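You operate a simulated robot arm through the tools that you are given. There is no shell and no other tool. Be economical: measure what you need, move in short steps, check, and stop when the job is done.

You are at the controls of a simulated two-armed robot. One attempt, no reset.

## Task
Put the black visor on the notebook. Press the white peak key two times. Take the black square weight on the top of the computer desk and put it away on the top of the slat-shelf bench. Put the white rubber pad on the front end of the big table away on the top of the side table. Count the size plates on the top of the slat-shelf bench, then put as many of the insulating tapes from the top of the slat-shelf bench on the big table top. Open the top bench drawer, fetch the green lunch box from the big table top and set it inside, then shut the drawer. Any order will do. Set down upright: white rubber pad.
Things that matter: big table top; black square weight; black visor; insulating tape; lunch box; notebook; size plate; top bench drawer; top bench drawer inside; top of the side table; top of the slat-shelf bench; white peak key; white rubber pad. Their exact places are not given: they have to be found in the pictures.

It is judged by the outcome, as a careful person would: the job done as asked, and still so three seconds after it is handed in. It fails if anything else is knocked over, pushed out of place, dropped, spilled or broken.

## Robot
Two 7-joint arms with three-finger grippers on one trunk, on a base that drives. Base frame: it is fixed to the floor where the robot stands at the start and does not move with it; the origin is under the middle of the robot, x ahead of it, y to its left, z up. Readings come in m, degrees, newtons and seconds.
The left shoulder is at the start at [0.07, 0.146, 1.138], the right one opposite. With the tool pointing down near the work surface each hand reaches from about 0.24 to 0.68 m from the robot's upright axis, wherever it stands, measured 20 degrees to its own side. Places, roughly: big table top [1.1, 0.1, 0.8]; black square weight (4x4x4 cm) [5.2, 4.7, 0.8]; black visor (16x6x3 cm) [0.5, -0.2, 0.8]; insulating tape (7x7x2 cm) [-2.7, -0.2, 0.8]; lunch box [1.25, -0.75, 0.75]; notebook [0.5, -0.5, 0.75]; size plate [-2.5, -0.75, 0.75]; top bench drawer [-2.6, 0.2, 0.6]; top bench drawer inside [-2.6, 0.2, 0.6]; top of the side table [-0.7, 4.5, 0.8]; top of the slat-shelf bench [-2.7, -0.9, 0.8]; white peak key [2.8, 4.8, 1.3]; white rubber pad (4x9x8 cm) [0.5, -0.6, 0.8]. Payload 2.2 kg a hand.
The tool frame of a hand sits at the grasp point between the pads (the TCP): z along the fingers, y along the line on which they close. The tips reach 0.028 m beyond it. The gripper opens to 0.102 m. The gripper's body begins 0.071 m behind the TCP.
Orientation is that of the tool frame in the base frame, as a unit quaternion [x, y, z, w]. With the fingers straight down and closing along the base's y, the tool's x points along the base's -x, its y along +y and its z along -z.

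## Interface
- The arms move only by the tool send_rows. It takes "left_plan", "right_plan" or both (then of equal length, played together; a hand with none holds still); each is a list of rows, each a list of 7 numbers: the turn, a rotation vector about the tool's x, y, z in degrees, then the shift along the tool's x, y, z in m, then the finger opening in m, from 0 to 0.102. In form: [[wx, wy, wz, dx, dy, dz, hand], ...]. A call has 1 to 10 rows; each row shifts and turns the commanded pose from where the row before left it, along the tool's axes as they then stand. A row lasts 0.2 s, in which the tool goes at most 0.05 m and 8.6 degrees; a call with a longer step from one row to the next is refused whole, and so is a gripper value outside its range. Where a pose cannot be reached the arm comes as near as it can. A force on the tool above 40 N (or 10 N above the force at the start of the call, whichever is more), or a blocked arm, ends the call early, and 0.2 s more pass. Each finger halts on what it meets, pressing with about 34 N; the grip force reading is that of the motor and also rises with nothing between the fingers. The clock runs only during rows and for 0.2 s after the last one: add rows that do not move to give the fingers time. The reply holds the time, the measured pose of the TCP, the force on the tool along the base axes, the opening and the grip force, in the units named above and with some noise, with the torque about the TCP (base axes, N m) and any sound that the robot's microphone picked up, and new pictures: "views" is both (left out), scene, wrist or none (wrist: the cameras of the hands that moved).
- Cameras (640 x 400 px; columns grow to the right, rows downward): "scene" is now at [0.1171, -0.0386, 1.3452]; the picture's right is [-0.50, -0.86, 0.00], its down [-0.65, 0.38, -0.66] and it looks along [0.57, -0.33, -0.76] (base axes); focal length 282 px, centre (320, 200). "left" rides on the left gripper at [0.072, 0.038, -0.086] in its tool frame; the picture's right is [-0.46, 0.89, 0.00], its down [-0.60, -0.32, -0.73] and it looks along [-0.65, -0.34, 0.68] (tool axes); focal length 256 px, centre (320, 200). "right" rides on the right gripper at [0.069, 0.044, -0.086] in its tool frame; the picture's right is [-0.53, 0.85, 0.00], its down [-0.58, -0.36, -0.73] and it looks along [-0.62, -0.39, 0.68] (tool axes); focal length 256 px, centre (320, 200).
- slide_trunk(by): slides the trunk up (or, below 0, down) by that many m; the arms and the scene camera ride with it, the base frame stays. It gives what a move gives, with no picture.
- drive_base(legs): drives the robot by 1 to 6 legs, each [ahead, left, turn to the left] in m, m and degrees, along the robot's own axes; the way and the turn of a leg run together, so that a leg with both is an arc; at most 1.5 m and 180 degrees a leg. The arms and the cameras ride along, it lands a little off, and it stops where it bumps. It gives what a move gives, and a new picture of the scene camera.
- head_to(pan, tilt): turns the head with the scene camera to pan (to the left, within 86 degrees either way) and tilt (down, from -29 to 69), counted from straight ahead of the robot. It gives what a move gives, and a new picture of the scene camera.
- locate(camera, pixels): for up to 12 pixels [column, row] of the newest picture of that camera ("zoom" is the newest enlarged one), the place [x, y, z] in the base frame of the surface seen there, good to about 0.002 m. No time passes.
- inspect(camera, box): a new picture of the part [left, top, right, bottom] of that camera's present view, enlarged. No time passes.
- job_done(): hands the job in; it is judged then, once.

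Work in short steps. Measure before you move; look again where a grasp or a placing could have gone wrong, and mend it. You have 145 turns and 260 pictures in all, those below and enlarged ones among them. Open the grippers and draw the arms clear of the work before you hand the job in, unless the task says otherwise; then end with one line.

The tools are called as name(argument=value, ...) on one line, values as JSON. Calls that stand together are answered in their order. send_rows: Moves the arms, as the interface text tells. Its arguments: {"type":"object","properties":{"left_plan":{"type":"array"},"right_plan":{"type":"array"},"views":{"type":"string","enum":["both","scene","wrist","none"]}},"required":[]} The other tools are called the same way: slide_trunk (by) slides the trunk up or down; drive_base (legs) drives the base; head_to (pan, tilt) turns the head that bears the scene camera; locate (camera, pixels) gives the place of the surface under pixels of a picture; inspect (camera, box) takes an enlarged picture of a part of a camera's view; job_done () hands the job in.

At the start:

```text
clock: 0.0
left_position: [0.4069, -0.0744, 1.0173]
left_orientation: [-0.001, 1.0, 0.001, 0.0]
left_wrist_force: [0.1, -0.5, 0.5]
left_ft_torque: [-0.01, 0.0, 0.01]
left_gripper_width: 0.1021
left_grasp_force: 0.1
right_position: [0.2884, -0.373, 1.0171]
right_orientation: [-0.001, 1.0, 0.0, 0.0]
right_wrist_force: [0.5, -0.2, 0.6]
right_ft_torque: [-0.01, 0.0, 0.03]
right_gripper_width: 0.102
right_grasp_force: 0.0
trunk travel left (down, up): [-0.675, 0.265]
robot x, y, heading: [-0.0007, -0.0002, -0.2]
head pan, tilt: [-30.3, 49.1]
```

scene: 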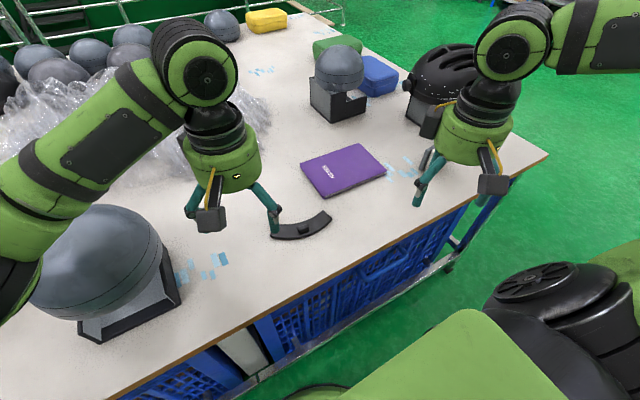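
right: 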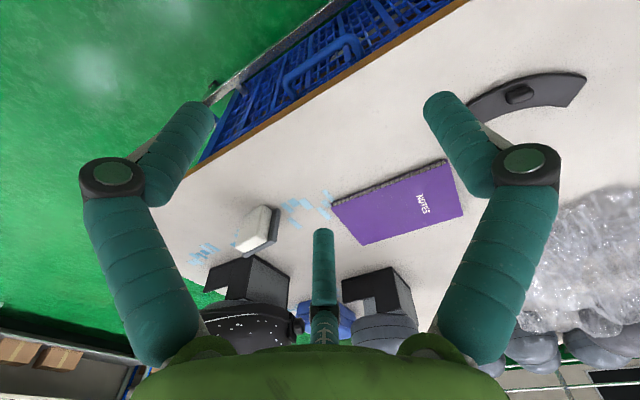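
left: 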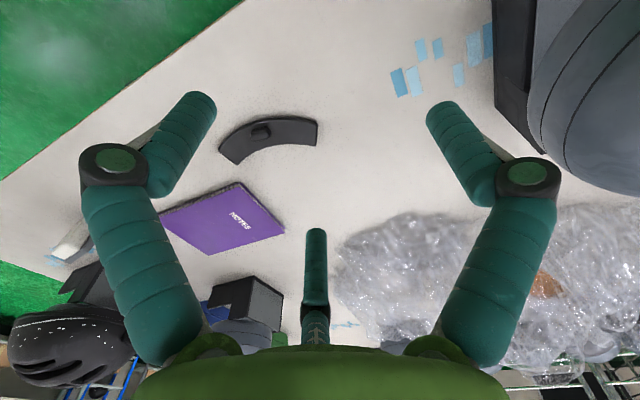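

The scene shows the visor near (300,228), the notebook near (343,170), and the pad hidden behind the right gripper. I'll measure these first.

locate(camera="scene", pixels=[[275, 234], [306, 228], [329, 215], [305, 165], [325, 195], [384, 175], [361, 146], [335, 45], [312, 50], [360, 42]])

locate(camera="right", pixels=[[258, 222], [245, 240], [275, 215], [240, 255], [520, 94], [475, 108], [575, 85], [545, 97]])

inspect(camera="right", box=[160, 60, 620, 330])

```text
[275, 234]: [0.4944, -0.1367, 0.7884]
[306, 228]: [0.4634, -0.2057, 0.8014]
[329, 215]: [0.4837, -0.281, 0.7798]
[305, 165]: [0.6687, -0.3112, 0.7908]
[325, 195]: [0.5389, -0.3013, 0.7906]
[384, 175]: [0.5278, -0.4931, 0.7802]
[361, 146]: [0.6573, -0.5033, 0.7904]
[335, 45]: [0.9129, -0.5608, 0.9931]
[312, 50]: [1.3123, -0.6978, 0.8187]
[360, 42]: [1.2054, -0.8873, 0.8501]
```

```text
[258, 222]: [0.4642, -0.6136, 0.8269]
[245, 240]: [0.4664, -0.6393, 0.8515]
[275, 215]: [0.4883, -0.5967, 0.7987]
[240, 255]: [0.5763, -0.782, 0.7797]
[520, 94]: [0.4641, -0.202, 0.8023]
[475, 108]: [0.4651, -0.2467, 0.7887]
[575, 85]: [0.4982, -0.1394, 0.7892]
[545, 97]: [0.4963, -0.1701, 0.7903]
```

```text
1.39 times, centred on (390, 195) of right
```

zoom: 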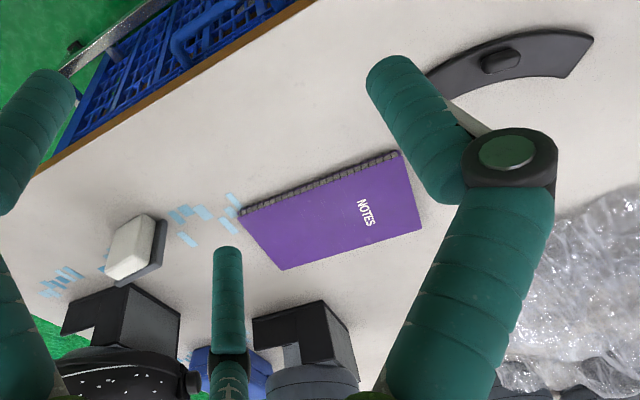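

Table top is z≈0.779; the visor's knob is at about (0.464,-0.204). I'll enlarge the visor to measure its edges, and the left view for the rest of it.

inspect(camera="left", box=[200, 90, 340, 178])

locate(camera="left", pixels=[[222, 140], [237, 163], [267, 117], [266, 129], [268, 140], [269, 150], [316, 122], [314, 144], [240, 128], [290, 118]])

```text
4.55 times, centred on (270, 134) of left
```

zoom: 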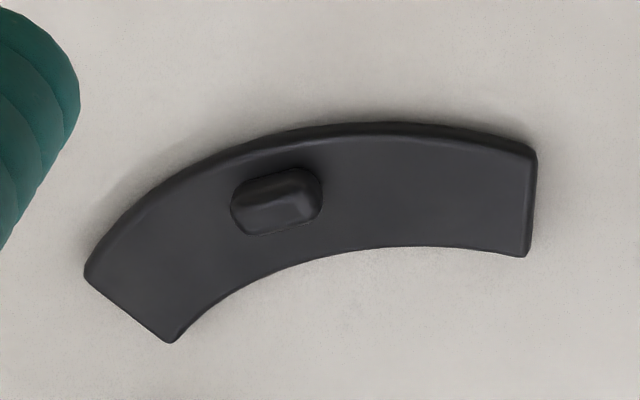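

```text
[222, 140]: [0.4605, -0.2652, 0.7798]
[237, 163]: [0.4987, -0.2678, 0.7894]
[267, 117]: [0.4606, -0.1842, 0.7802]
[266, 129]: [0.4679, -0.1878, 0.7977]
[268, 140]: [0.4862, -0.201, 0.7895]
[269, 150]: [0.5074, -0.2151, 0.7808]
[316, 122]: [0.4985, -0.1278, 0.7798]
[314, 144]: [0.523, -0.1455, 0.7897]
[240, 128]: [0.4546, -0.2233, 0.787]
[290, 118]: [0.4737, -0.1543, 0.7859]
```

The visor's body is about 4 cm across at the knob, closing along base x at about (0.473,-0.203). I'll raise and draw back the left hand, and turn the right tool by about 90°.

send_rows(left_plan=[[0, 0, 0, 0, 0, -0.04, 0.102], [0, 0, 0, 0, 0, -0.04, 0.102], [0, 0, 0, 0, 0, -0.04, 0.102], [0, 0, 0, 0, 0, -0.03, 0.102], [0, 0, 0, 0.03, 0.03, 0, 0.102], [0, 0, 0, 0.03, 0.03, 0, 0.102], [0, 0, 0, 0.03, 0.03, 0, 0.102], [0, 0, 0, 0.03, 0.03, 0, 0.102], [0, 0, 0, 0, 0, 0, 0.102], [0, 0, 0, 0, 0, 0, 0.102]], right_plan=[[0, 0, 8.5, 0, 0, 0, 0.102], [0, 0, 8.5, 0, 0, 0, 0.102], [0, 0, 8.5, 0, 0, 0, 0.102], [0, 0, 8.5, 0, 0, 0, 0.102], [0, 0, 8.5, 0, 0, 0, 0.102], [0, 0, 8.5, 0, 0, 0, 0.102], [0, 0, 8.5, 0, 0, 0, 0.102], [0, 0, 8.5, 0, 0, 0, 0.102], [0, 0, 8.5, 0, 0, 0, 0.102], [0, 0, 8.5, 0, 0, 0, 0.102]], views="scene")

```text
clock: 2.2
left_position: [0.2837, 0.0475, 1.1685]
left_orientation: [-0.001, 1.0, -0.001, -0.001]
left_wrist_force: [-0.2, 0.3, 0.6]
left_ft_torque: [0.01, 0.03, 0.0]
left_gripper_width: 0.1017
left_grasp_force: 0.3
right_position: [0.2895, -0.3736, 1.0164]
right_orientation: [0.677, 0.736, 0.001, 0.0]
right_wrist_force: [-0.4, -0.2, 0.2]
right_ft_torque: [-0.04, 0.04, 0.0]
right_gripper_width: 0.1021
right_grasp_force: 0.1
trunk travel left (down, up): [-0.675, 0.265]
robot x, y, heading: [-0.0006, 0.0002, -0.2]
head pan, tilt: [-30.3, 49.1]
```

scene: 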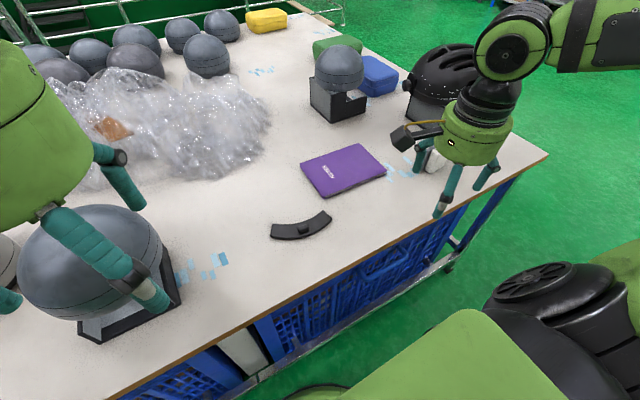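

The 85° turn worked. I'll move over the visor at (0.472,-0.203), then down to z≈0.86.

send_rows(right_plan=[[0, 0, 0, 0.03, 0.039, 0, 0.102], [0, 0, 0, 0.03, 0.039, 0, 0.102], [0, 0, 0, 0.031, 0.039, 0, 0.102], [0, 0, 0, 0.032, 0.04, 0, 0.102], [0, 0, 0, 0.032, 0.0395, 0, 0.102], [0, 0, 0, 0, 0, 0.04, 0.102], [0, 0, 0, 0, 0, 0.04, 0.102], [0, 0, 0, 0, 0, 0.04, 0.102], [0, 0, 0, 0, 0, 0.03, 0.102]], views="wrist")

```text
refused: row 4 steps farther than a row can; nothing moved
```

The step was a hair over 0.05 m; I'll use smaller steps.

send_rows(right_plan=[[0, 0, 0, 0.026, 0.0328, 0, 0.102], [0, 0, 0, 0.026, 0.0328, 0, 0.102], [0, 0, 0, 0.026, 0.0328, 0, 0.102], [0, 0, 0, 0.026, 0.0328, 0, 0.102], [0, 0, 0, 0.026, 0.0328, 0, 0.102], [0, 0, 0, 0.026, 0.0328, 0, 0.102], [0, 0, 0, 0, 0, 0.045, 0.102], [0, 0, 0, 0, 0, 0.045, 0.102], [0, 0, 0, 0, 0, 0.045, 0.102], [0, 0, 0, 0, 0, 0.02, 0.102]], views="both")

```text
clock: 4.4
left_position: [0.285, 0.0477, 1.1698]
left_orientation: [0.001, 1.0, 0.0, 0.001]
left_wrist_force: [0.6, 0.2, 0.1]
left_ft_torque: [0.02, -0.03, 0.0]
left_gripper_width: 0.1021
left_grasp_force: 0.0
right_position: [0.4707, -0.2013, 0.8605]
right_orientation: [0.676, 0.737, 0.0, 0.0]
right_wrist_force: [0.5, 0.2, 0.0]
right_ft_torque: [-0.02, -0.03, -0.02]
right_gripper_width: 0.1019
right_grasp_force: 0.1
trunk travel left (down, up): [-0.675, 0.265]
robot x, y, heading: [0.0006, -0.0007, 0.1]
head pan, tilt: [-30.3, 49.1]
```

scene: 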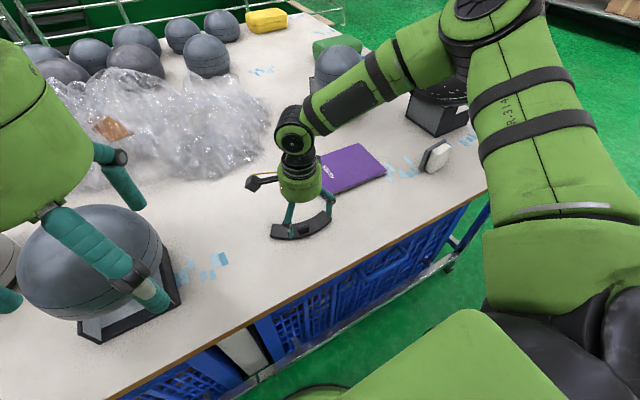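
right: 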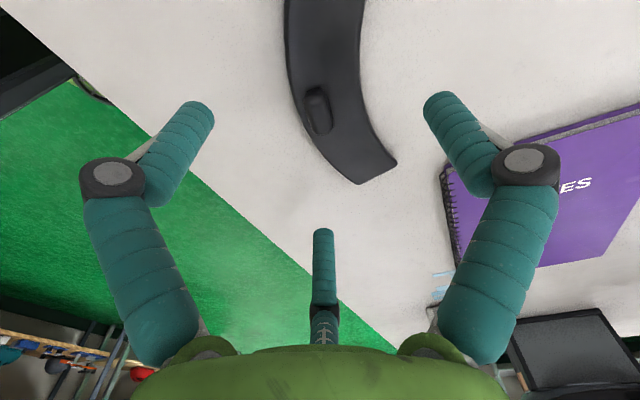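

The fingers straddle the visor, and the notebook corner is clear of the right finger. Descending 0.052 m, then closing.

send_rows(right_plan=[[0, 0, 0, 0, 0, 0.03, 0.102], [0, 0, 0, 0, 0, 0.022, 0.102], [0, 0, 0, 0, 0, 0, 0.07], [0, 0, 0, 0, 0, 0, 0.03], [0, 0, 0, 0, 0, 0, 0.02], [0, 0, 0, 0, 0, 0, 0.02]], views="wrist")

```text
clock: 5.8
left_position: [0.2842, 0.0477, 1.1687]
left_orientation: [0.0, 1.0, 0.0, 0.0]
left_wrist_force: [0.4, 0.4, -0.3]
left_ft_torque: [0.01, -0.03, 0.01]
left_gripper_width: 0.1021
left_grasp_force: 0.0
right_position: [0.4598, -0.2105, 0.8218]
right_orientation: [0.676, 0.737, 0.0, 0.0]
right_wrist_force: [-0.8, 0.2, -0.2]
right_ft_torque: [0.01, 0.03, 0.01]
right_gripper_width: 0.0204
right_grasp_force: 0.4
right hand out of reach, approached as far as the arm can: row 1, 2
trunk travel left (down, up): [-0.675, 0.265]
robot x, y, heading: [-0.0005, 0.0002, 0.2]
head pan, tilt: [-30.3, 49.1]
```

right: 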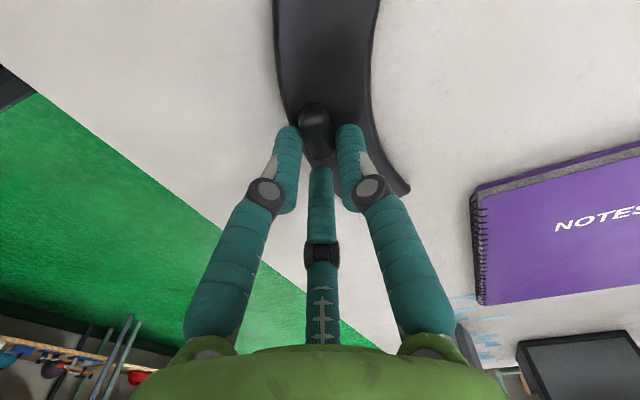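

The arm ran out of reach low down and closed on air over the visor (no contact with it). I'll reopen, rise, and check the left helmet's position before lowering the trunk.

send_rows(right_plan=[[0, 0, 0, 0, 0, 0, 0.06], [0, 0, 0, 0, 0, 0, 0.102], [0, 0, 0, 0, 0, 0, 0.102], [0, 0, 0, 0, 0, -0.04, 0.102], [0, 0, 0, 0, 0, -0.05, 0.102], [0, 0, 0, 0, 0, -0.05, 0.102], [0, 0, 0, 0, 0, -0.04, 0.102]], views="none")

locate(camera="scene", pixels=[[60, 230], [100, 215], [150, 250], [100, 310], [175, 305], [83, 340], [245, 340]])

```text
clock: 7.4
left_position: [0.2838, 0.0466, 1.1694]
left_orientation: [0.0, 1.0, 0.001, 0.001]
left_wrist_force: [0.3, -0.4, 0.1]
left_ft_torque: [-0.01, -0.02, 0.02]
left_gripper_width: 0.1022
left_grasp_force: 0.1
right_position: [0.4607, -0.212, 1.0036]
right_orientation: [0.676, 0.737, 0.0, 0.0]
right_wrist_force: [0.0, 0.0, 0.4]
right_ft_torque: [-0.02, -0.04, -0.03]
right_gripper_width: 0.1021
right_grasp_force: 0.1
trunk travel left (down, up): [-0.675, 0.265]
robot x, y, heading: [0.0003, -0.0012, -0.1]
head pan, tilt: [-30.3, 49.1]
```

```text
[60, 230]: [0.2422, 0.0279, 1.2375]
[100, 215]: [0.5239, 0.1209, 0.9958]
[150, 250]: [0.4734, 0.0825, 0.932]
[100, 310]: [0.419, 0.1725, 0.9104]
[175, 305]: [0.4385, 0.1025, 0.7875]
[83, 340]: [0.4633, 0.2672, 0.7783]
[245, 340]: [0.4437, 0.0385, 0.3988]
```

The helmet's front is at x≈0.42 and the left hand at x≈0.28, so they are clear of each other. I'll lower the trunk 0.12 m.

slide_trunk(by=-0.12)

```text
clock: 8.9
left_position: [0.2844, 0.0464, 1.0493]
left_orientation: [0.0, 1.0, 0.0, 0.0]
left_wrist_force: [0.1, 0.7, 0.1]
left_ft_torque: [-0.02, 0.0, 0.0]
left_gripper_width: 0.1018
left_grasp_force: 0.0
right_position: [0.4611, -0.2141, 0.8825]
right_orientation: [0.675, 0.738, 0.0, 0.0]
right_wrist_force: [0.4, 0.2, 0.4]
right_ft_torque: [0.03, -0.02, -0.01]
right_gripper_width: 0.1022
right_grasp_force: 0.1
trunk travel left (down, up): [-0.555, 0.385]
robot x, y, heading: [0.0008, 0.0026, 0.0]
head pan, tilt: [-30.3, 49.1]
```

Correcting to (0.473,-0.204), then down to z≈0.808 and closing.

send_rows(right_plan=[[0, 0, 0, 0.009, 0.0128, 0.02, 0.102], [0, 0, 0, 0, 0, 0.03, 0.102], [0, 0, 0, 0, 0, 0.025, 0.102], [0, 0, 0, 0, 0, 0, 0.102], [0, 0, 0, 0, 0, 0, 0.07], [0, 0, 0, 0, 0, 0, 0.03], [0, 0, 0, 0, 0, 0, 0.02], [0, 0, 0, 0, 0, 0, 0.02]], views="wrist")

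```text
clock: 10.2
left_position: [0.2822, 0.0481, 1.05]
left_orientation: [0.0, 1.0, -0.001, 0.002]
left_wrist_force: [-0.3, -0.4, 0.3]
left_ft_torque: [-0.03, 0.01, 0.02]
left_gripper_width: 0.1019
left_grasp_force: 0.0
right_position: [0.4728, -0.2046, 0.8166]
right_orientation: [0.676, 0.737, 0.0, 0.008]
right_wrist_force: [-5.6, -6.6, 27.0]
right_ft_torque: [-0.46, 0.03, 0.0]
right_gripper_width: 0.0397
right_grasp_force: 6.8
trunk travel left (down, up): [-0.555, 0.385]
robot x, y, heading: [0.0007, -0.0032, -0.3]
head pan, tilt: [-30.3, 49.1]
stopped in row 6 (right hand): the force on the tool passed its limit at 48 N (the readings are from after the stop); the commanded pose is now the measured one
```

right: 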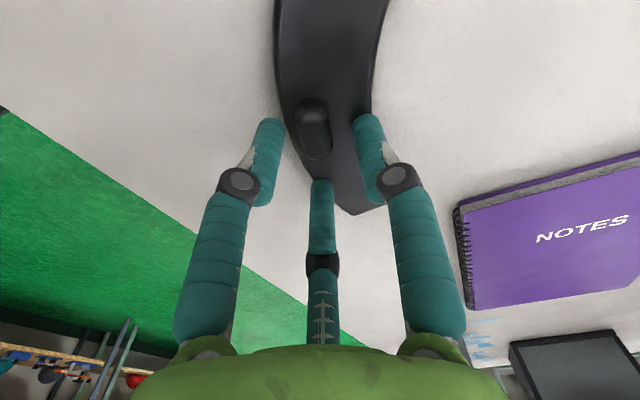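

The fingers met something at width 0.0397 with an upward force. I'll look closely before going on.

inspect(camera="right", box=[220, 60, 440, 220])

inspect(camera="scene", box=[220, 130, 400, 260])

```text
2.50 times, centred on (330, 140) of right
```

zoom: 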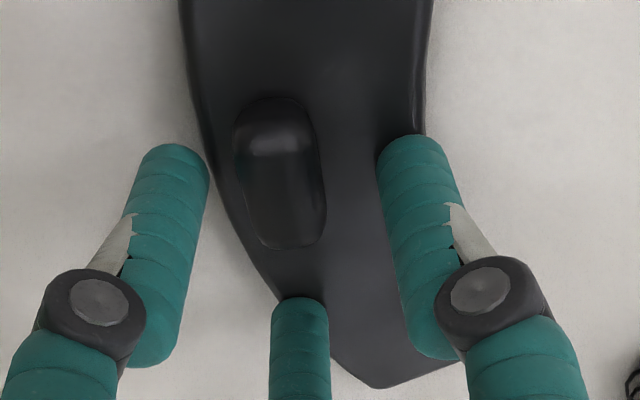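

```text
3.08 times, centred on (310, 195) of scene
```

zoom: 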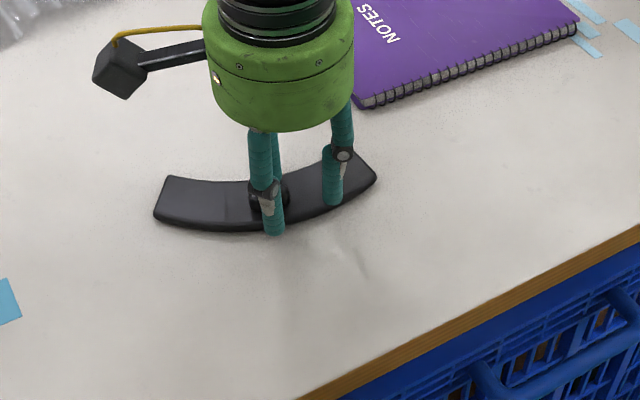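

The picture shows a fingertip lying over the visor surface. I'll open, go to z≈0.808 again, and read the force before closing.

send_rows(right_plan=[[0, 0, 0, 0, 0, -0.01, 0.05], [0, 0, 0, 0, 0, 0, 0.102], [0, 0, 0, 0, 0, 0, 0.102], [0, 0, 0, 0, 0, 0.0185, 0.102], [0, 0, 0, 0, 0, 0, 0.102], [0, 0, 0, 0, 0, 0, 0.102]], views="both")

```text
clock: 11.6
left_position: [0.2836, 0.0459, 1.0491]
left_orientation: [0.0, 1.0, 0.001, 0.0]
left_wrist_force: [-0.5, -0.2, 0.1]
left_ft_torque: [0.03, 0.02, 0.0]
left_gripper_width: 0.102
left_grasp_force: 0.1
right_position: [0.4769, -0.205, 0.802]
right_orientation: [0.676, 0.737, -0.002, 0.004]
right_wrist_force: [-0.1, 0.1, 0.8]
right_ft_torque: [0.0, 0.02, 0.01]
right_gripper_width: 0.1022
right_grasp_force: 0.1
trunk travel left (down, up): [-0.555, 0.385]
robot x, y, heading: [0.0049, 0.0002, 0.1]
head pan, tilt: [-30.3, 49.1]
```

scene: 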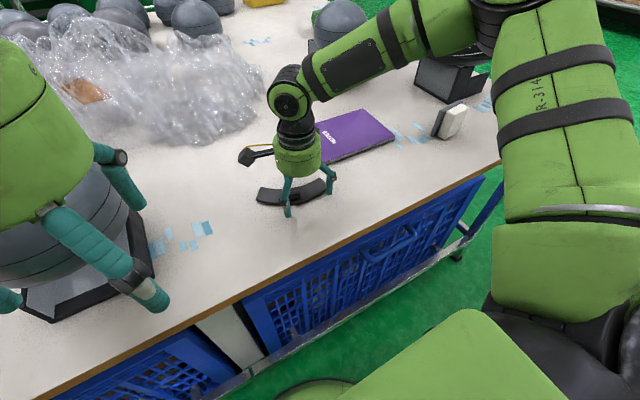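
right: 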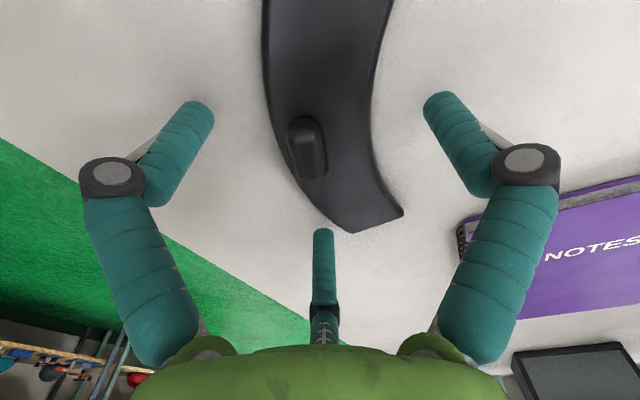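

No contact force at z≈0.802. I'll close partway and look.

send_rows(right_plan=[[0, 0, 0, 0, 0, -0.003, 0.09], [0, 0, 0, 0, 0, 0, 0.08], [0, 0, 0, 0, 0, 0, 0.07], [0, 0, 0, 0, 0, 0, 0.06], [0, 0, 0, 0, 0, 0, 0.055], [0, 0, 0, 0, 0, 0, 0.055]], views="wrist")

```text
clock: 13.0
left_position: [0.2833, 0.0475, 1.0485]
left_orientation: [0.0, 1.0, 0.0, 0.001]
left_wrist_force: [-0.7, -0.2, 0.3]
left_ft_torque: [-0.01, 0.01, -0.04]
left_gripper_width: 0.1022
left_grasp_force: 0.0
right_position: [0.4764, -0.2038, 0.8055]
right_orientation: [0.676, 0.737, 0.0, 0.006]
right_wrist_force: [1.3, 2.2, 14.9]
right_ft_torque: [0.56, 0.32, 0.07]
right_gripper_width: 0.0578
right_grasp_force: 2.1
trunk travel left (down, up): [-0.555, 0.385]
robot x, y, heading: [-0.0004, -0.0025, 0.0]
head pan, tilt: [-30.3, 49.1]
```

right: 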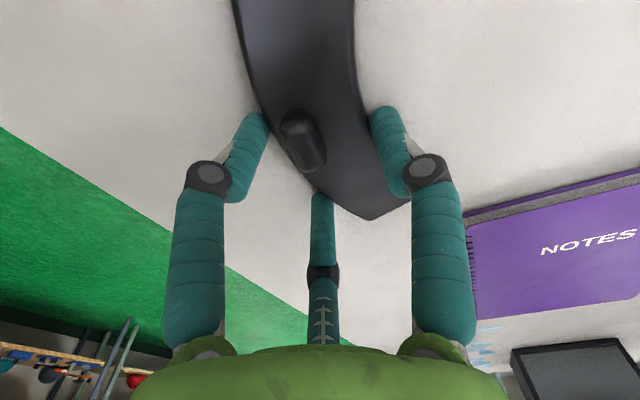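

The wrist torque shows the left fingertip pushing down on the table: the gripper's closing fingers ride lower than when open. The fingers bracket the visor well (two on the outer edge, one in the hollow), so I'll rise 6 mm and close.

send_rows(right_plan=[[0, 0, 0, 0, 0, -0.006, 0.058], [0, 0, 0, 0, 0, 0, 0.052], [0, 0, 0, 0, 0, 0, 0.046], [0, 0, 0, 0, 0, 0, 0.04], [0, 0, 0, 0, 0, 0, 0.034], [0, 0, 0, 0, 0, 0, 0.03]], views="wrist")

```text
clock: 14.4
left_position: [0.2849, 0.0476, 1.0488]
left_orientation: [0.001, 1.0, 0.0, 0.0]
left_wrist_force: [-0.8, 0.7, 0.2]
left_ft_torque: [-0.02, -0.03, 0.02]
left_gripper_width: 0.1018
left_grasp_force: 0.0
right_position: [0.4755, -0.2043, 0.8108]
right_orientation: [0.676, 0.736, -0.001, 0.004]
right_wrist_force: [-0.9, -0.8, -0.4]
right_ft_torque: [0.02, -0.01, -0.01]
right_gripper_width: 0.0509
right_grasp_force: 34.0
trunk travel left (down, up): [-0.555, 0.385]
robot x, y, heading: [0.0026, 0.0016, 0.0]
head pan, tilt: [-30.3, 49.1]
```

right: 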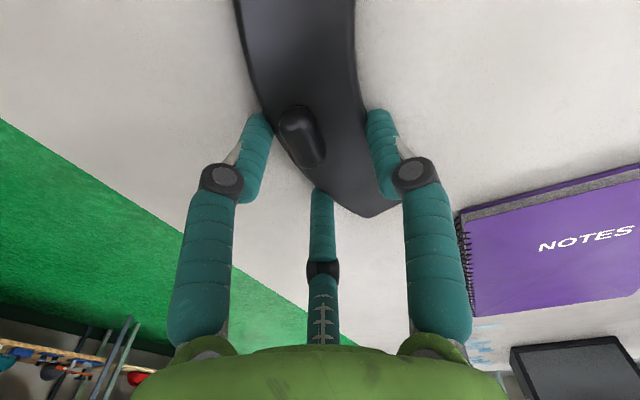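

The grip is firm: width 0.051, 34 N and no side load. Lifting.

send_rows(right_plan=[[0, 0, 0, 0, 0, -0.03, 0.03], [0, 0, 0, 0, 0, -0.04, 0.03], [0, 0, 0, 0, 0, -0.04, 0.03], [0, 0, 0, 0, 0, 0, 0.03]], views="both")

```text
clock: 15.4
left_position: [0.2859, 0.047, 1.0492]
left_orientation: [0.001, 1.0, 0.0, 0.0]
left_wrist_force: [0.6, -0.3, 0.4]
left_ft_torque: [0.05, 0.02, 0.03]
left_gripper_width: 0.1017
left_grasp_force: 0.1
right_position: [0.476, -0.2065, 0.921]
right_orientation: [0.676, 0.736, -0.002, 0.004]
right_wrist_force: [0.3, 0.3, -0.8]
right_ft_torque: [-0.02, 0.01, -0.03]
right_gripper_width: 0.0508
right_grasp_force: 34.0
trunk travel left (down, up): [-0.555, 0.385]
robot x, y, heading: [-0.0, -0.0, -0.0]
head pan, tilt: [-30.3, 49.1]
```

scene: 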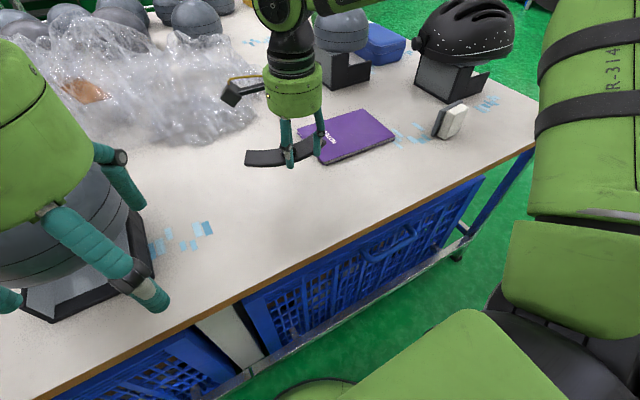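
right: 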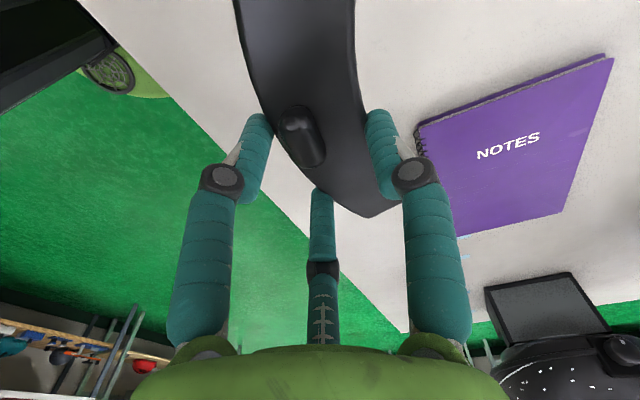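

The visor is held level at z≈0.89. The notebook's centre is (0.598,-0.402), so I'll drive 0.22 m to the right to bring it into easy reach.

drive_base(legs=[[0, -0.22, 0]])

```text
clock: 17.1
left_position: [0.2845, -0.1746, 1.0491]
left_orientation: [-0.003, 1.0, 0.0, 0.0]
left_wrist_force: [0.1, -0.3, 0.3]
left_ft_torque: [-0.01, -0.01, -0.02]
left_gripper_width: 0.102
left_grasp_force: 0.0
right_position: [0.4775, -0.4263, 0.9211]
right_orientation: [0.673, 0.739, -0.002, 0.004]
right_wrist_force: [-0.3, -0.6, 0.5]
right_ft_torque: [0.02, 0.0, 0.02]
right_gripper_width: 0.0504
right_grasp_force: 34.0
trunk travel left (down, up): [-0.555, 0.385]
robot x, y, heading: [0.0029, -0.2267, 0.5]
head pan, tilt: [-30.3, 49.1]
```

scene: 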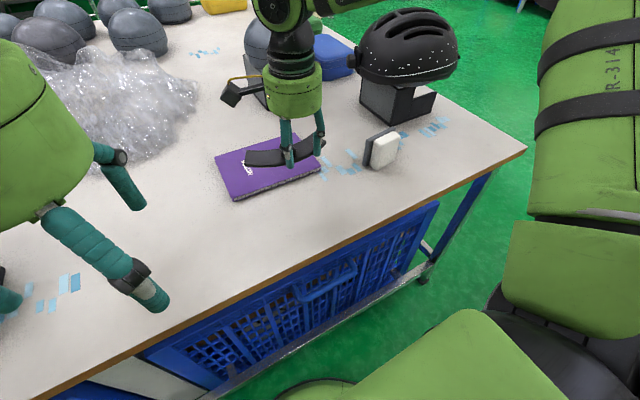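

Moving the hand to about (0.592,-0.408) over the notebook, and down to z≈0.84.

send_rows(right_plan=[[0, 0, 0, 0.0025, 0.0385, 0, 0.03], [0, 0, 0, 0.0025, 0.0385, 0, 0.03], [0, 0, 0, 0.002, 0.0385, 0, 0.03], [0, 0, 0, 0, 0, 0.04, 0.03], [0, 0, 0, 0, 0, 0.04, 0.03], [0, 0, 0, 0, 0, 0, 0.03]], views="both")

```text
clock: 18.5
left_position: [0.2849, -0.1748, 1.0473]
left_orientation: [-0.003, 1.0, 0.0, 0.0]
left_wrist_force: [-0.4, 1.4, 0.0]
left_ft_torque: [-0.04, 0.02, -0.01]
left_gripper_width: 0.102
left_grasp_force: 0.0
right_position: [0.5511, -0.4286, 0.8392]
right_orientation: [0.673, 0.739, -0.001, 0.005]
right_wrist_force: [-0.1, -0.3, -0.8]
right_ft_torque: [-0.02, -0.03, 0.01]
right_gripper_width: 0.0506
right_grasp_force: 33.9
right hand out of reach, approached as far as the arm can: row 2, 3, 5
trunk travel left (down, up): [-0.555, 0.385]
robot x, y, heading: [-0.0007, -0.2223, 0.2]
head pan, tilt: [-30.3, 49.1]
```

scene: 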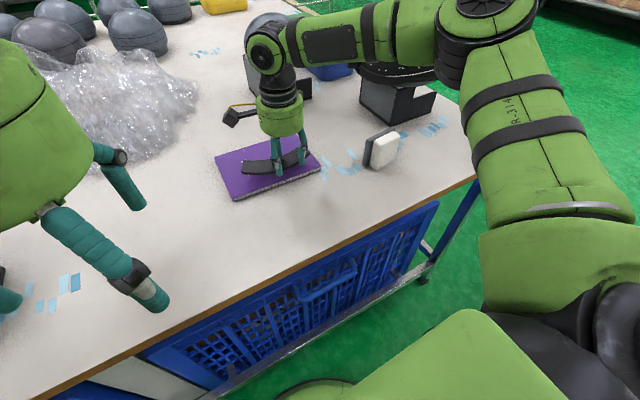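
right: 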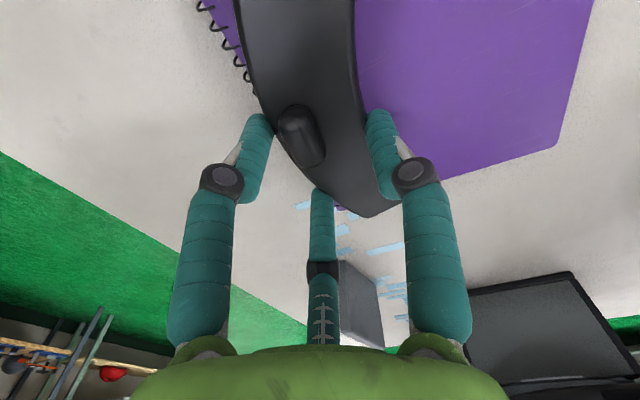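

The arm is at its reach limit 4 cm short. Before creeping the base ahead I'll check the table edge and the base's extent.

locate(camera="scene", pixels=[[300, 253], [400, 209], [325, 382], [290, 390], [220, 375], [440, 345], [230, 350]])

```text
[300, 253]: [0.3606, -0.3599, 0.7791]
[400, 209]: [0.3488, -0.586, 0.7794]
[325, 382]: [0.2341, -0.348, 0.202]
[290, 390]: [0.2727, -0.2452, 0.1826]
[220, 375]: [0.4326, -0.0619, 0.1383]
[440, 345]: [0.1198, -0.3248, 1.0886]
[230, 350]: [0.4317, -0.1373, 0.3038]
```

The base front is at x≈0.28 and the items under the table at x≈0.43, so there is room. I'll drive 0.05 m ahead and 0.02 m left.

drive_base(legs=[[0.05, 0.02, 0]])

```text
clock: 19.5
left_position: [0.3334, -0.1551, 1.0482]
left_orientation: [-0.003, 1.0, 0.0, -0.001]
left_wrist_force: [0.0, 0.5, 0.6]
left_ft_torque: [-0.01, 0.05, 0.0]
left_gripper_width: 0.102
left_grasp_force: 0.1
right_position: [0.5992, -0.411, 0.8401]
right_orientation: [0.674, 0.739, -0.002, 0.005]
right_wrist_force: [0.3, -0.3, 0.2]
right_ft_torque: [-0.02, 0.03, -0.01]
right_gripper_width: 0.0506
right_grasp_force: 34.0
trunk travel left (down, up): [-0.555, 0.385]
robot x, y, heading: [0.0478, -0.2038, 0.4]
head pan, tilt: [-30.3, 49.1]
```

scene: 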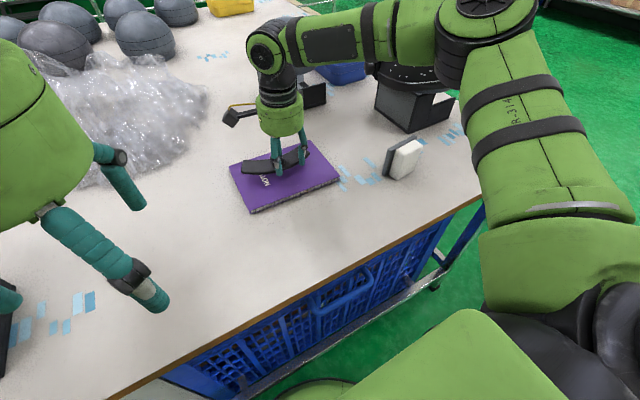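

Over the notebook now at (0.599,-0.411). I'll shift 1 cm back, lower to z≈0.823 and release in small steps.

send_rows(right_plan=[[0, 0, 0, 0, -0.011, 0.008, 0.03], [0, 0, 0, 0, 0, 0.0085, 0.03], [0, 0, 0, 0, 0, 0, 0.03], [0, 0, 0, 0, 0, 0, 0.055], [0, 0, 0, 0, 0, 0, 0.08], [0, 0, 0, 0, 0, 0, 0.102], [0, 0, 0, 0, 0, 0, 0.102]], views="wrist")

```text
clock: 21.1
left_position: [0.3335, -0.1551, 1.0482]
left_orientation: [-0.003, 1.0, -0.001, 0.0]
left_wrist_force: [-0.5, 0.5, 0.4]
left_ft_torque: [0.01, -0.03, 0.02]
left_gripper_width: 0.1021
left_grasp_force: 0.0
right_position: [0.5872, -0.4117, 0.8224]
right_orientation: [0.675, 0.738, -0.002, 0.005]
right_wrist_force: [0.0, -0.1, 0.3]
right_ft_torque: [0.0, -0.03, 0.0]
right_gripper_width: 0.1021
right_grasp_force: 0.0
trunk travel left (down, up): [-0.555, 0.385]
robot x, y, heading: [0.0477, -0.2043, 0.3]
head pan, tilt: [-30.3, 49.1]
```

right: 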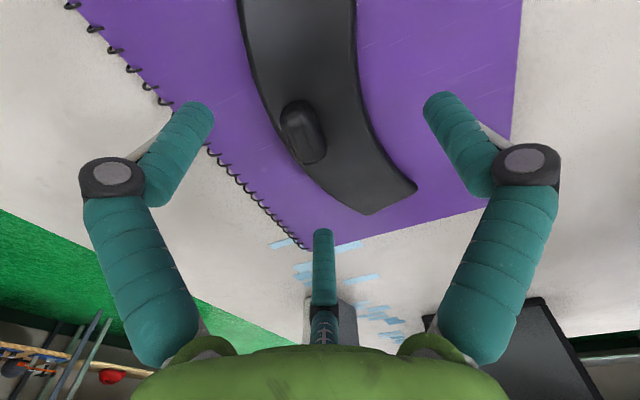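

The visor lies on the notebook. I'll rise clear, then look for the pad.

send_rows(right_plan=[[0, 0, 0, 0, 0, -0.04, 0.102], [0, 0, 0, 0, 0, -0.05, 0.102], [0, 0, 0, 0, 0, -0.05, 0.102], [0, 0, 0, 0, -0.04, 0, 0.102], [0, 0, 0, 0, -0.045, 0, 0.102]], views="both")

inspect(camera="scene", box=[220, 90, 480, 250])

```text
clock: 22.3
left_position: [0.3319, -0.1554, 1.049]
left_orientation: [-0.002, 1.0, 0.001, 0.001]
left_wrist_force: [-1.6, 0.1, 0.6]
left_ft_torque: [0.02, -0.01, 0.0]
left_gripper_width: 0.1019
left_grasp_force: 0.0
right_position: [0.5003, -0.4224, 0.9644]
right_orientation: [0.674, 0.738, -0.001, 0.006]
right_wrist_force: [-0.5, -0.6, -0.5]
right_ft_torque: [-0.02, -0.05, -0.02]
right_gripper_width: 0.102
right_grasp_force: 0.1
trunk travel left (down, up): [-0.555, 0.385]
robot x, y, heading: [0.0474, -0.2043, 0.1]
head pan, tilt: [-30.3, 49.1]
```

scene: 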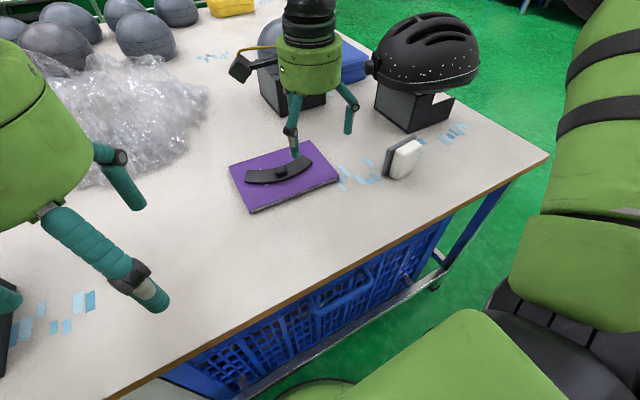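
right: 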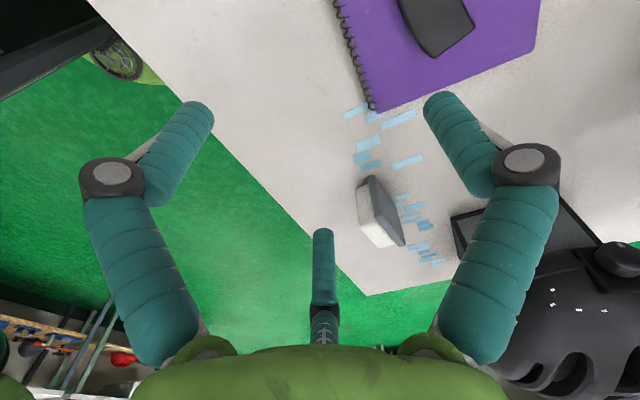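

```text
2.46 times, centred on (350, 170) of scene
```

zoom: 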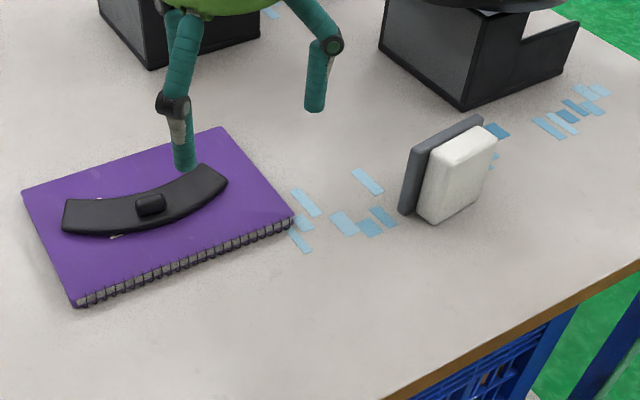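

The visor sits fully on the notebook. The pad stands on its edge (grey plate with a white block); I'll measure it.

locate(camera="zoom", pixels=[[400, 212], [412, 148], [484, 118], [436, 222], [492, 185], [494, 130], [432, 160], [455, 180], [455, 140]])

locate(camera="right", pixels=[[373, 178], [358, 190], [365, 228], [392, 246], [404, 244], [388, 195], [380, 215], [385, 225]])

inspect(camera="right", box=[330, 150, 450, 270])

```text
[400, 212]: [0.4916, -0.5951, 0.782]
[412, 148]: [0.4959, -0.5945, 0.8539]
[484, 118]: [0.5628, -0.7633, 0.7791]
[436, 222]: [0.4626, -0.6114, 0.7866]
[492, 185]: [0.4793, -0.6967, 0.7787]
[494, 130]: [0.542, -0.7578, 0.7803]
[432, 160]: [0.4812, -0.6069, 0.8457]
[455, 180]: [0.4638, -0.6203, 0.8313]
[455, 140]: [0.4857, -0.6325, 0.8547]
```

```text
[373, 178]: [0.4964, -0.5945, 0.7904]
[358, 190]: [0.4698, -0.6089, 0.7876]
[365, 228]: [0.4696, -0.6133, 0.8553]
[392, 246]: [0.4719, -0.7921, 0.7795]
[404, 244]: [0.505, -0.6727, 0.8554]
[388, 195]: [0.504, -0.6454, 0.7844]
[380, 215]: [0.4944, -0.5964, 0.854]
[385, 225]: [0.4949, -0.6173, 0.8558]
```

```text
3.33 times, centred on (390, 210) of right
```

zoom: 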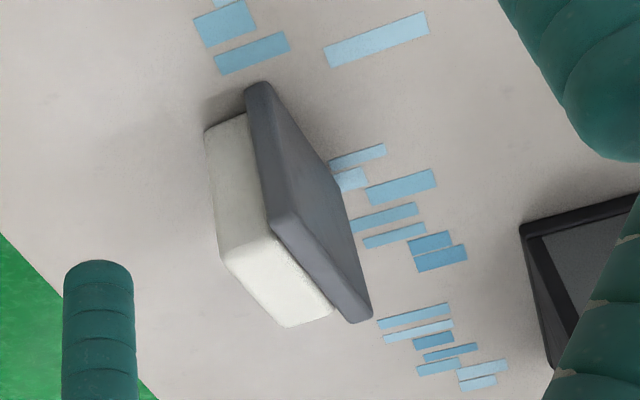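

The pad spans x 0.465–0.505 and y about -0.594 to -0.675, top z 0.8555, with its thin direction along the tool's closing line. I'll check the black helmet's extent before driving right.

locate(camera="scene", pixels=[[408, 131], [372, 70], [400, 80], [460, 85], [450, 105], [435, 95]])

drive_base(legs=[[0, -0.18, 0]])

```text
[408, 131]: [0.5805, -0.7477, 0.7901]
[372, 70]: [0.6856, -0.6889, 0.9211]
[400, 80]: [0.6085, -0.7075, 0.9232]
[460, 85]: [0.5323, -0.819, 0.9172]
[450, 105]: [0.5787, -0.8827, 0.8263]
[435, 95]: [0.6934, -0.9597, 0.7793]
```

```text
clock: 23.8
left_position: [0.334, -0.331, 1.0474]
left_orientation: [-0.002, 1.0, 0.001, 0.0]
left_wrist_force: [0.5, 0.4, 0.1]
left_ft_torque: [0.02, 0.0, 0.03]
left_gripper_width: 0.1022
left_grasp_force: 0.0
right_position: [0.5023, -0.5966, 0.9642]
right_orientation: [0.674, 0.739, 0.0, 0.004]
right_wrist_force: [-0.6, 0.6, 1.0]
right_ft_torque: [-0.01, -0.02, -0.02]
right_gripper_width: 0.1021
right_grasp_force: 0.1
trunk travel left (down, up): [-0.555, 0.385]
robot x, y, heading: [0.0482, -0.381, 0.4]
head pan, tilt: [-30.3, 49.1]
```

scene: 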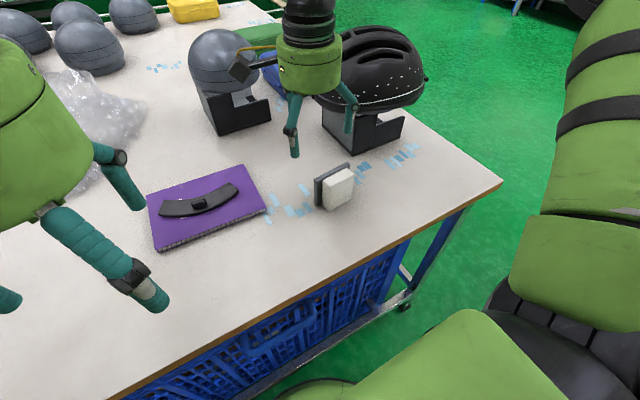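

Hand is at (0.502,-0.597). Moving to (0.482,-0.637) and down to z≈0.825 around the pad.

send_rows(right_plan=[[0, 0, 0, -0.0385, -0.024, 0, 0.102], [0, 0, 0, 0, 0, 0.04, 0.102], [0, 0, 0, 0, 0, 0.03, 0.102], [0, 0, 0, 0, 0, 0, 0.102]], views="both")

```text
clock: 24.8
left_position: [0.3332, -0.332, 1.0485]
left_orientation: [-0.002, 1.0, 0.0, 0.001]
left_wrist_force: [0.6, -0.5, -0.9]
left_ft_torque: [0.0, -0.01, -0.03]
left_gripper_width: 0.1018
left_grasp_force: 0.0
right_position: [0.4841, -0.637, 0.8915]
right_orientation: [0.674, 0.739, 0.0, 0.005]
right_wrist_force: [0.5, -0.3, 0.2]
right_ft_torque: [-0.03, 0.0, -0.01]
right_gripper_width: 0.1021
right_grasp_force: 0.0
trunk travel left (down, up): [-0.555, 0.385]
robot x, y, heading: [0.0487, -0.3776, 0.3]
head pan, tilt: [-30.3, 49.1]
```

scene: 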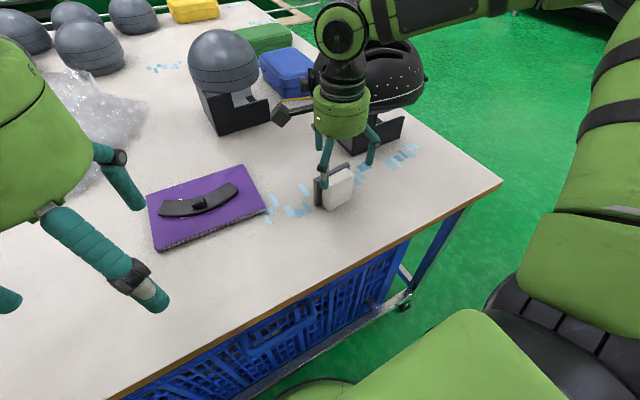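
right: 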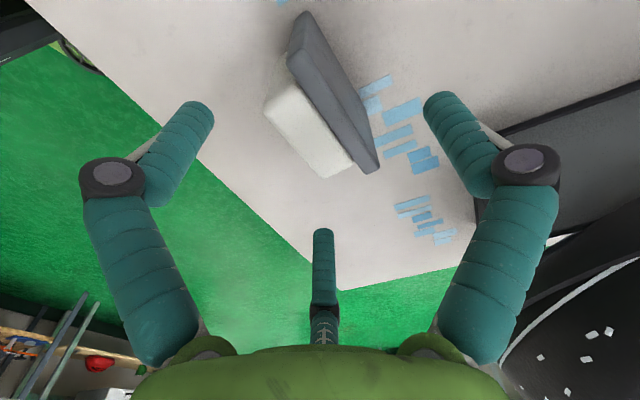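

The pad looks slightly forward of the finger centre. I'll measure its ends precisely.

locate(camera="right", pixels=[[302, 17], [290, 55], [345, 150], [372, 172], [380, 165], [272, 100], [318, 172], [350, 165], [290, 92]])

```text
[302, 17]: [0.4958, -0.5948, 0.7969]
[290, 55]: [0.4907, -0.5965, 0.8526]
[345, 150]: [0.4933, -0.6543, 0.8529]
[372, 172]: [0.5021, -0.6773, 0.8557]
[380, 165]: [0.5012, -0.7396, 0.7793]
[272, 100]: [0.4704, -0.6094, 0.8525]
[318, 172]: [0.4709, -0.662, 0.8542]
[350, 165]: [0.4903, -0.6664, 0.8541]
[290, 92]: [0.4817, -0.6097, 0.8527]
```

Pad centre is (0.487,-0.637), so the hand is centred. Descending 0.067 m and closing slowly.

send_rows(right_plan=[[0, 0, 0, 0, 0.002, 0.035, 0.102], [0, 0, 0, 0, 0, 0.032, 0.102], [0, 0, 0, 0, 0, 0, 0.085], [0, 0, 0, 0, 0, 0, 0.07], [0, 0, 0, 0, 0, 0, 0.055], [0, 0, 0, 0, 0, 0, 0.04], [0, 0, 0, 0, 0, 0, 0.025], [0, 0, 0, 0, 0, 0, 0.025]], views="both")

```text
clock: 26.6
left_position: [0.3341, -0.3319, 1.0485]
left_orientation: [-0.001, 1.0, 0.0, 0.0]
left_wrist_force: [-0.7, -0.7, 0.0]
left_ft_torque: [0.0, 0.02, 0.01]
left_gripper_width: 0.1021
left_grasp_force: 0.0
right_position: [0.4842, -0.6383, 0.8286]
right_orientation: [0.674, 0.739, 0.0, 0.006]
right_wrist_force: [0.7, 0.6, 1.5]
right_ft_torque: [0.01, -0.03, 0.0]
right_gripper_width: 0.0466
right_grasp_force: 33.1
trunk travel left (down, up): [-0.555, 0.385]
robot x, y, heading: [0.0505, -0.3769, 0.4]
head pan, tilt: [-30.3, 49.1]
```

scene: 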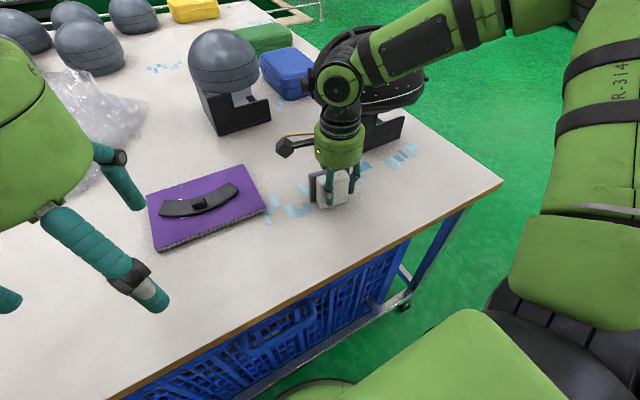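
right: 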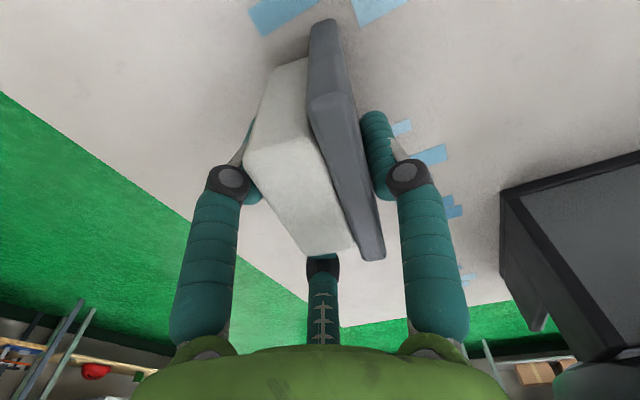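

The pad is gripped (width 0.047; surface offset of TCP 0.0495). Lifting straight up and looking toward the green lunch box.

send_rows(right_plan=[[0, 0, 0, 0, 0, -0.03, 0.025], [0, 0, 0, 0, 0, -0.05, 0.025], [0, 0, 0, 0, 0, -0.05, 0.025], [0, 0, 0, 0, 0, -0.05, 0.025], [0, 0, 0, 0, -0.045, 0, 0.025], [0, 0, 0, 0, -0.045, 0, 0.025]], views="wrist")

head_to(pan=-20, tilt=28)

```text
clock: 28.0
left_position: [0.3316, -0.3311, 1.0497]
left_orientation: [-0.001, 1.0, -0.001, 0.001]
left_wrist_force: [0.3, 0.1, 0.4]
left_ft_torque: [-0.01, 0.0, -0.01]
left_gripper_width: 0.1021
left_grasp_force: 0.1
right_position: [0.3934, -0.6472, 1.0085]
right_orientation: [0.674, 0.738, 0.0, 0.004]
right_wrist_force: [-0.7, -0.2, -1.6]
right_ft_torque: [-0.03, -0.02, 0.0]
right_gripper_width: 0.0466
right_grasp_force: 33.4
trunk travel left (down, up): [-0.555, 0.385]
robot x, y, heading: [0.0509, -0.3797, 0.2]
head pan, tilt: [-30.3, 49.1]
```

right: 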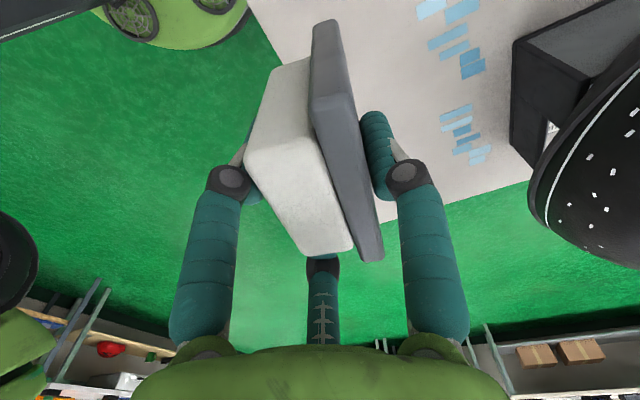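

```text
clock: 28.8
left_position: [0.3347, -0.3306, 1.0494]
left_orientation: [-0.002, 1.0, 0.0, -0.001]
left_wrist_force: [-0.4, 0.0, 0.1]
left_ft_torque: [0.0, 0.01, -0.01]
left_gripper_width: 0.1017
left_grasp_force: 0.1
right_position: [0.3969, -0.647, 1.0083]
right_orientation: [0.673, 0.739, -0.001, 0.004]
right_wrist_force: [0.2, -0.6, -1.6]
right_ft_torque: [0.02, -0.01, -0.03]
right_gripper_width: 0.0463
right_grasp_force: 34.4
trunk travel left (down, up): [-0.555, 0.385]
robot x, y, heading: [0.052, -0.3828, 0.2]
head pan, tilt: [-20.0, 28.0]
```

scene: 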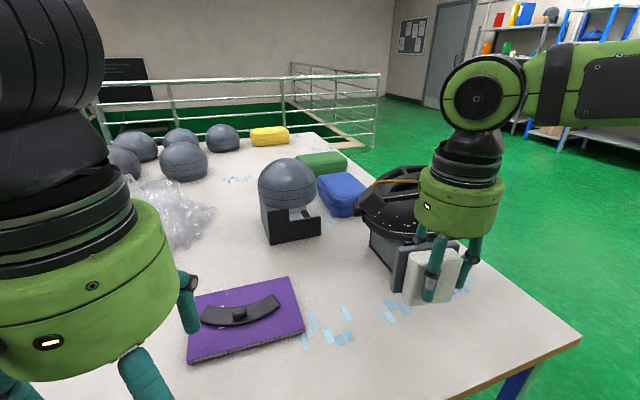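

The green lunch box is at (322,162). I'll measure it, the table edges, and the railing.

locate(camera="scene", pixels=[[295, 163], [320, 154], [345, 156], [318, 172], [346, 172], [350, 185], [578, 338], [480, 262], [345, 145], [320, 135], [375, 140], [480, 240]])

inspect(camera="scene", box=[230, 110, 390, 240])

```text
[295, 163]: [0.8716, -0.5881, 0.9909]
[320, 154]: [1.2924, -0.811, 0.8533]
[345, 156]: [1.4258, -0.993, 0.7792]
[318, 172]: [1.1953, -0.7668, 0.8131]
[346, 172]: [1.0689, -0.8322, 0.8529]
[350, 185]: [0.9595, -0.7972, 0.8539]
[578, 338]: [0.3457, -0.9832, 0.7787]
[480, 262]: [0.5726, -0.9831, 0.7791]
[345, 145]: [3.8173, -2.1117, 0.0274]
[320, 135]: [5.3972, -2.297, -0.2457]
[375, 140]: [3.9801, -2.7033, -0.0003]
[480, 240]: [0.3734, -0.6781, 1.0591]
```

```text
3.08 times, centred on (310, 175) of scene
```

zoom: 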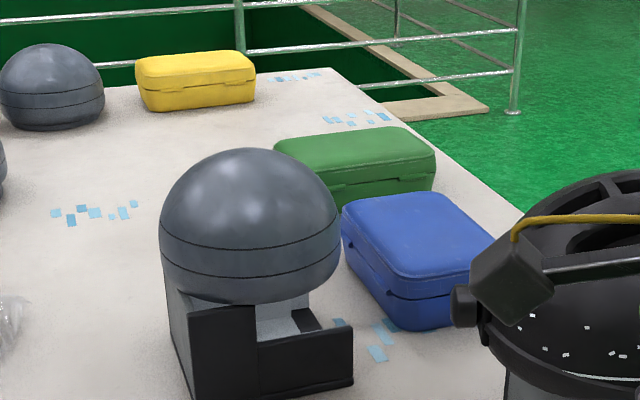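

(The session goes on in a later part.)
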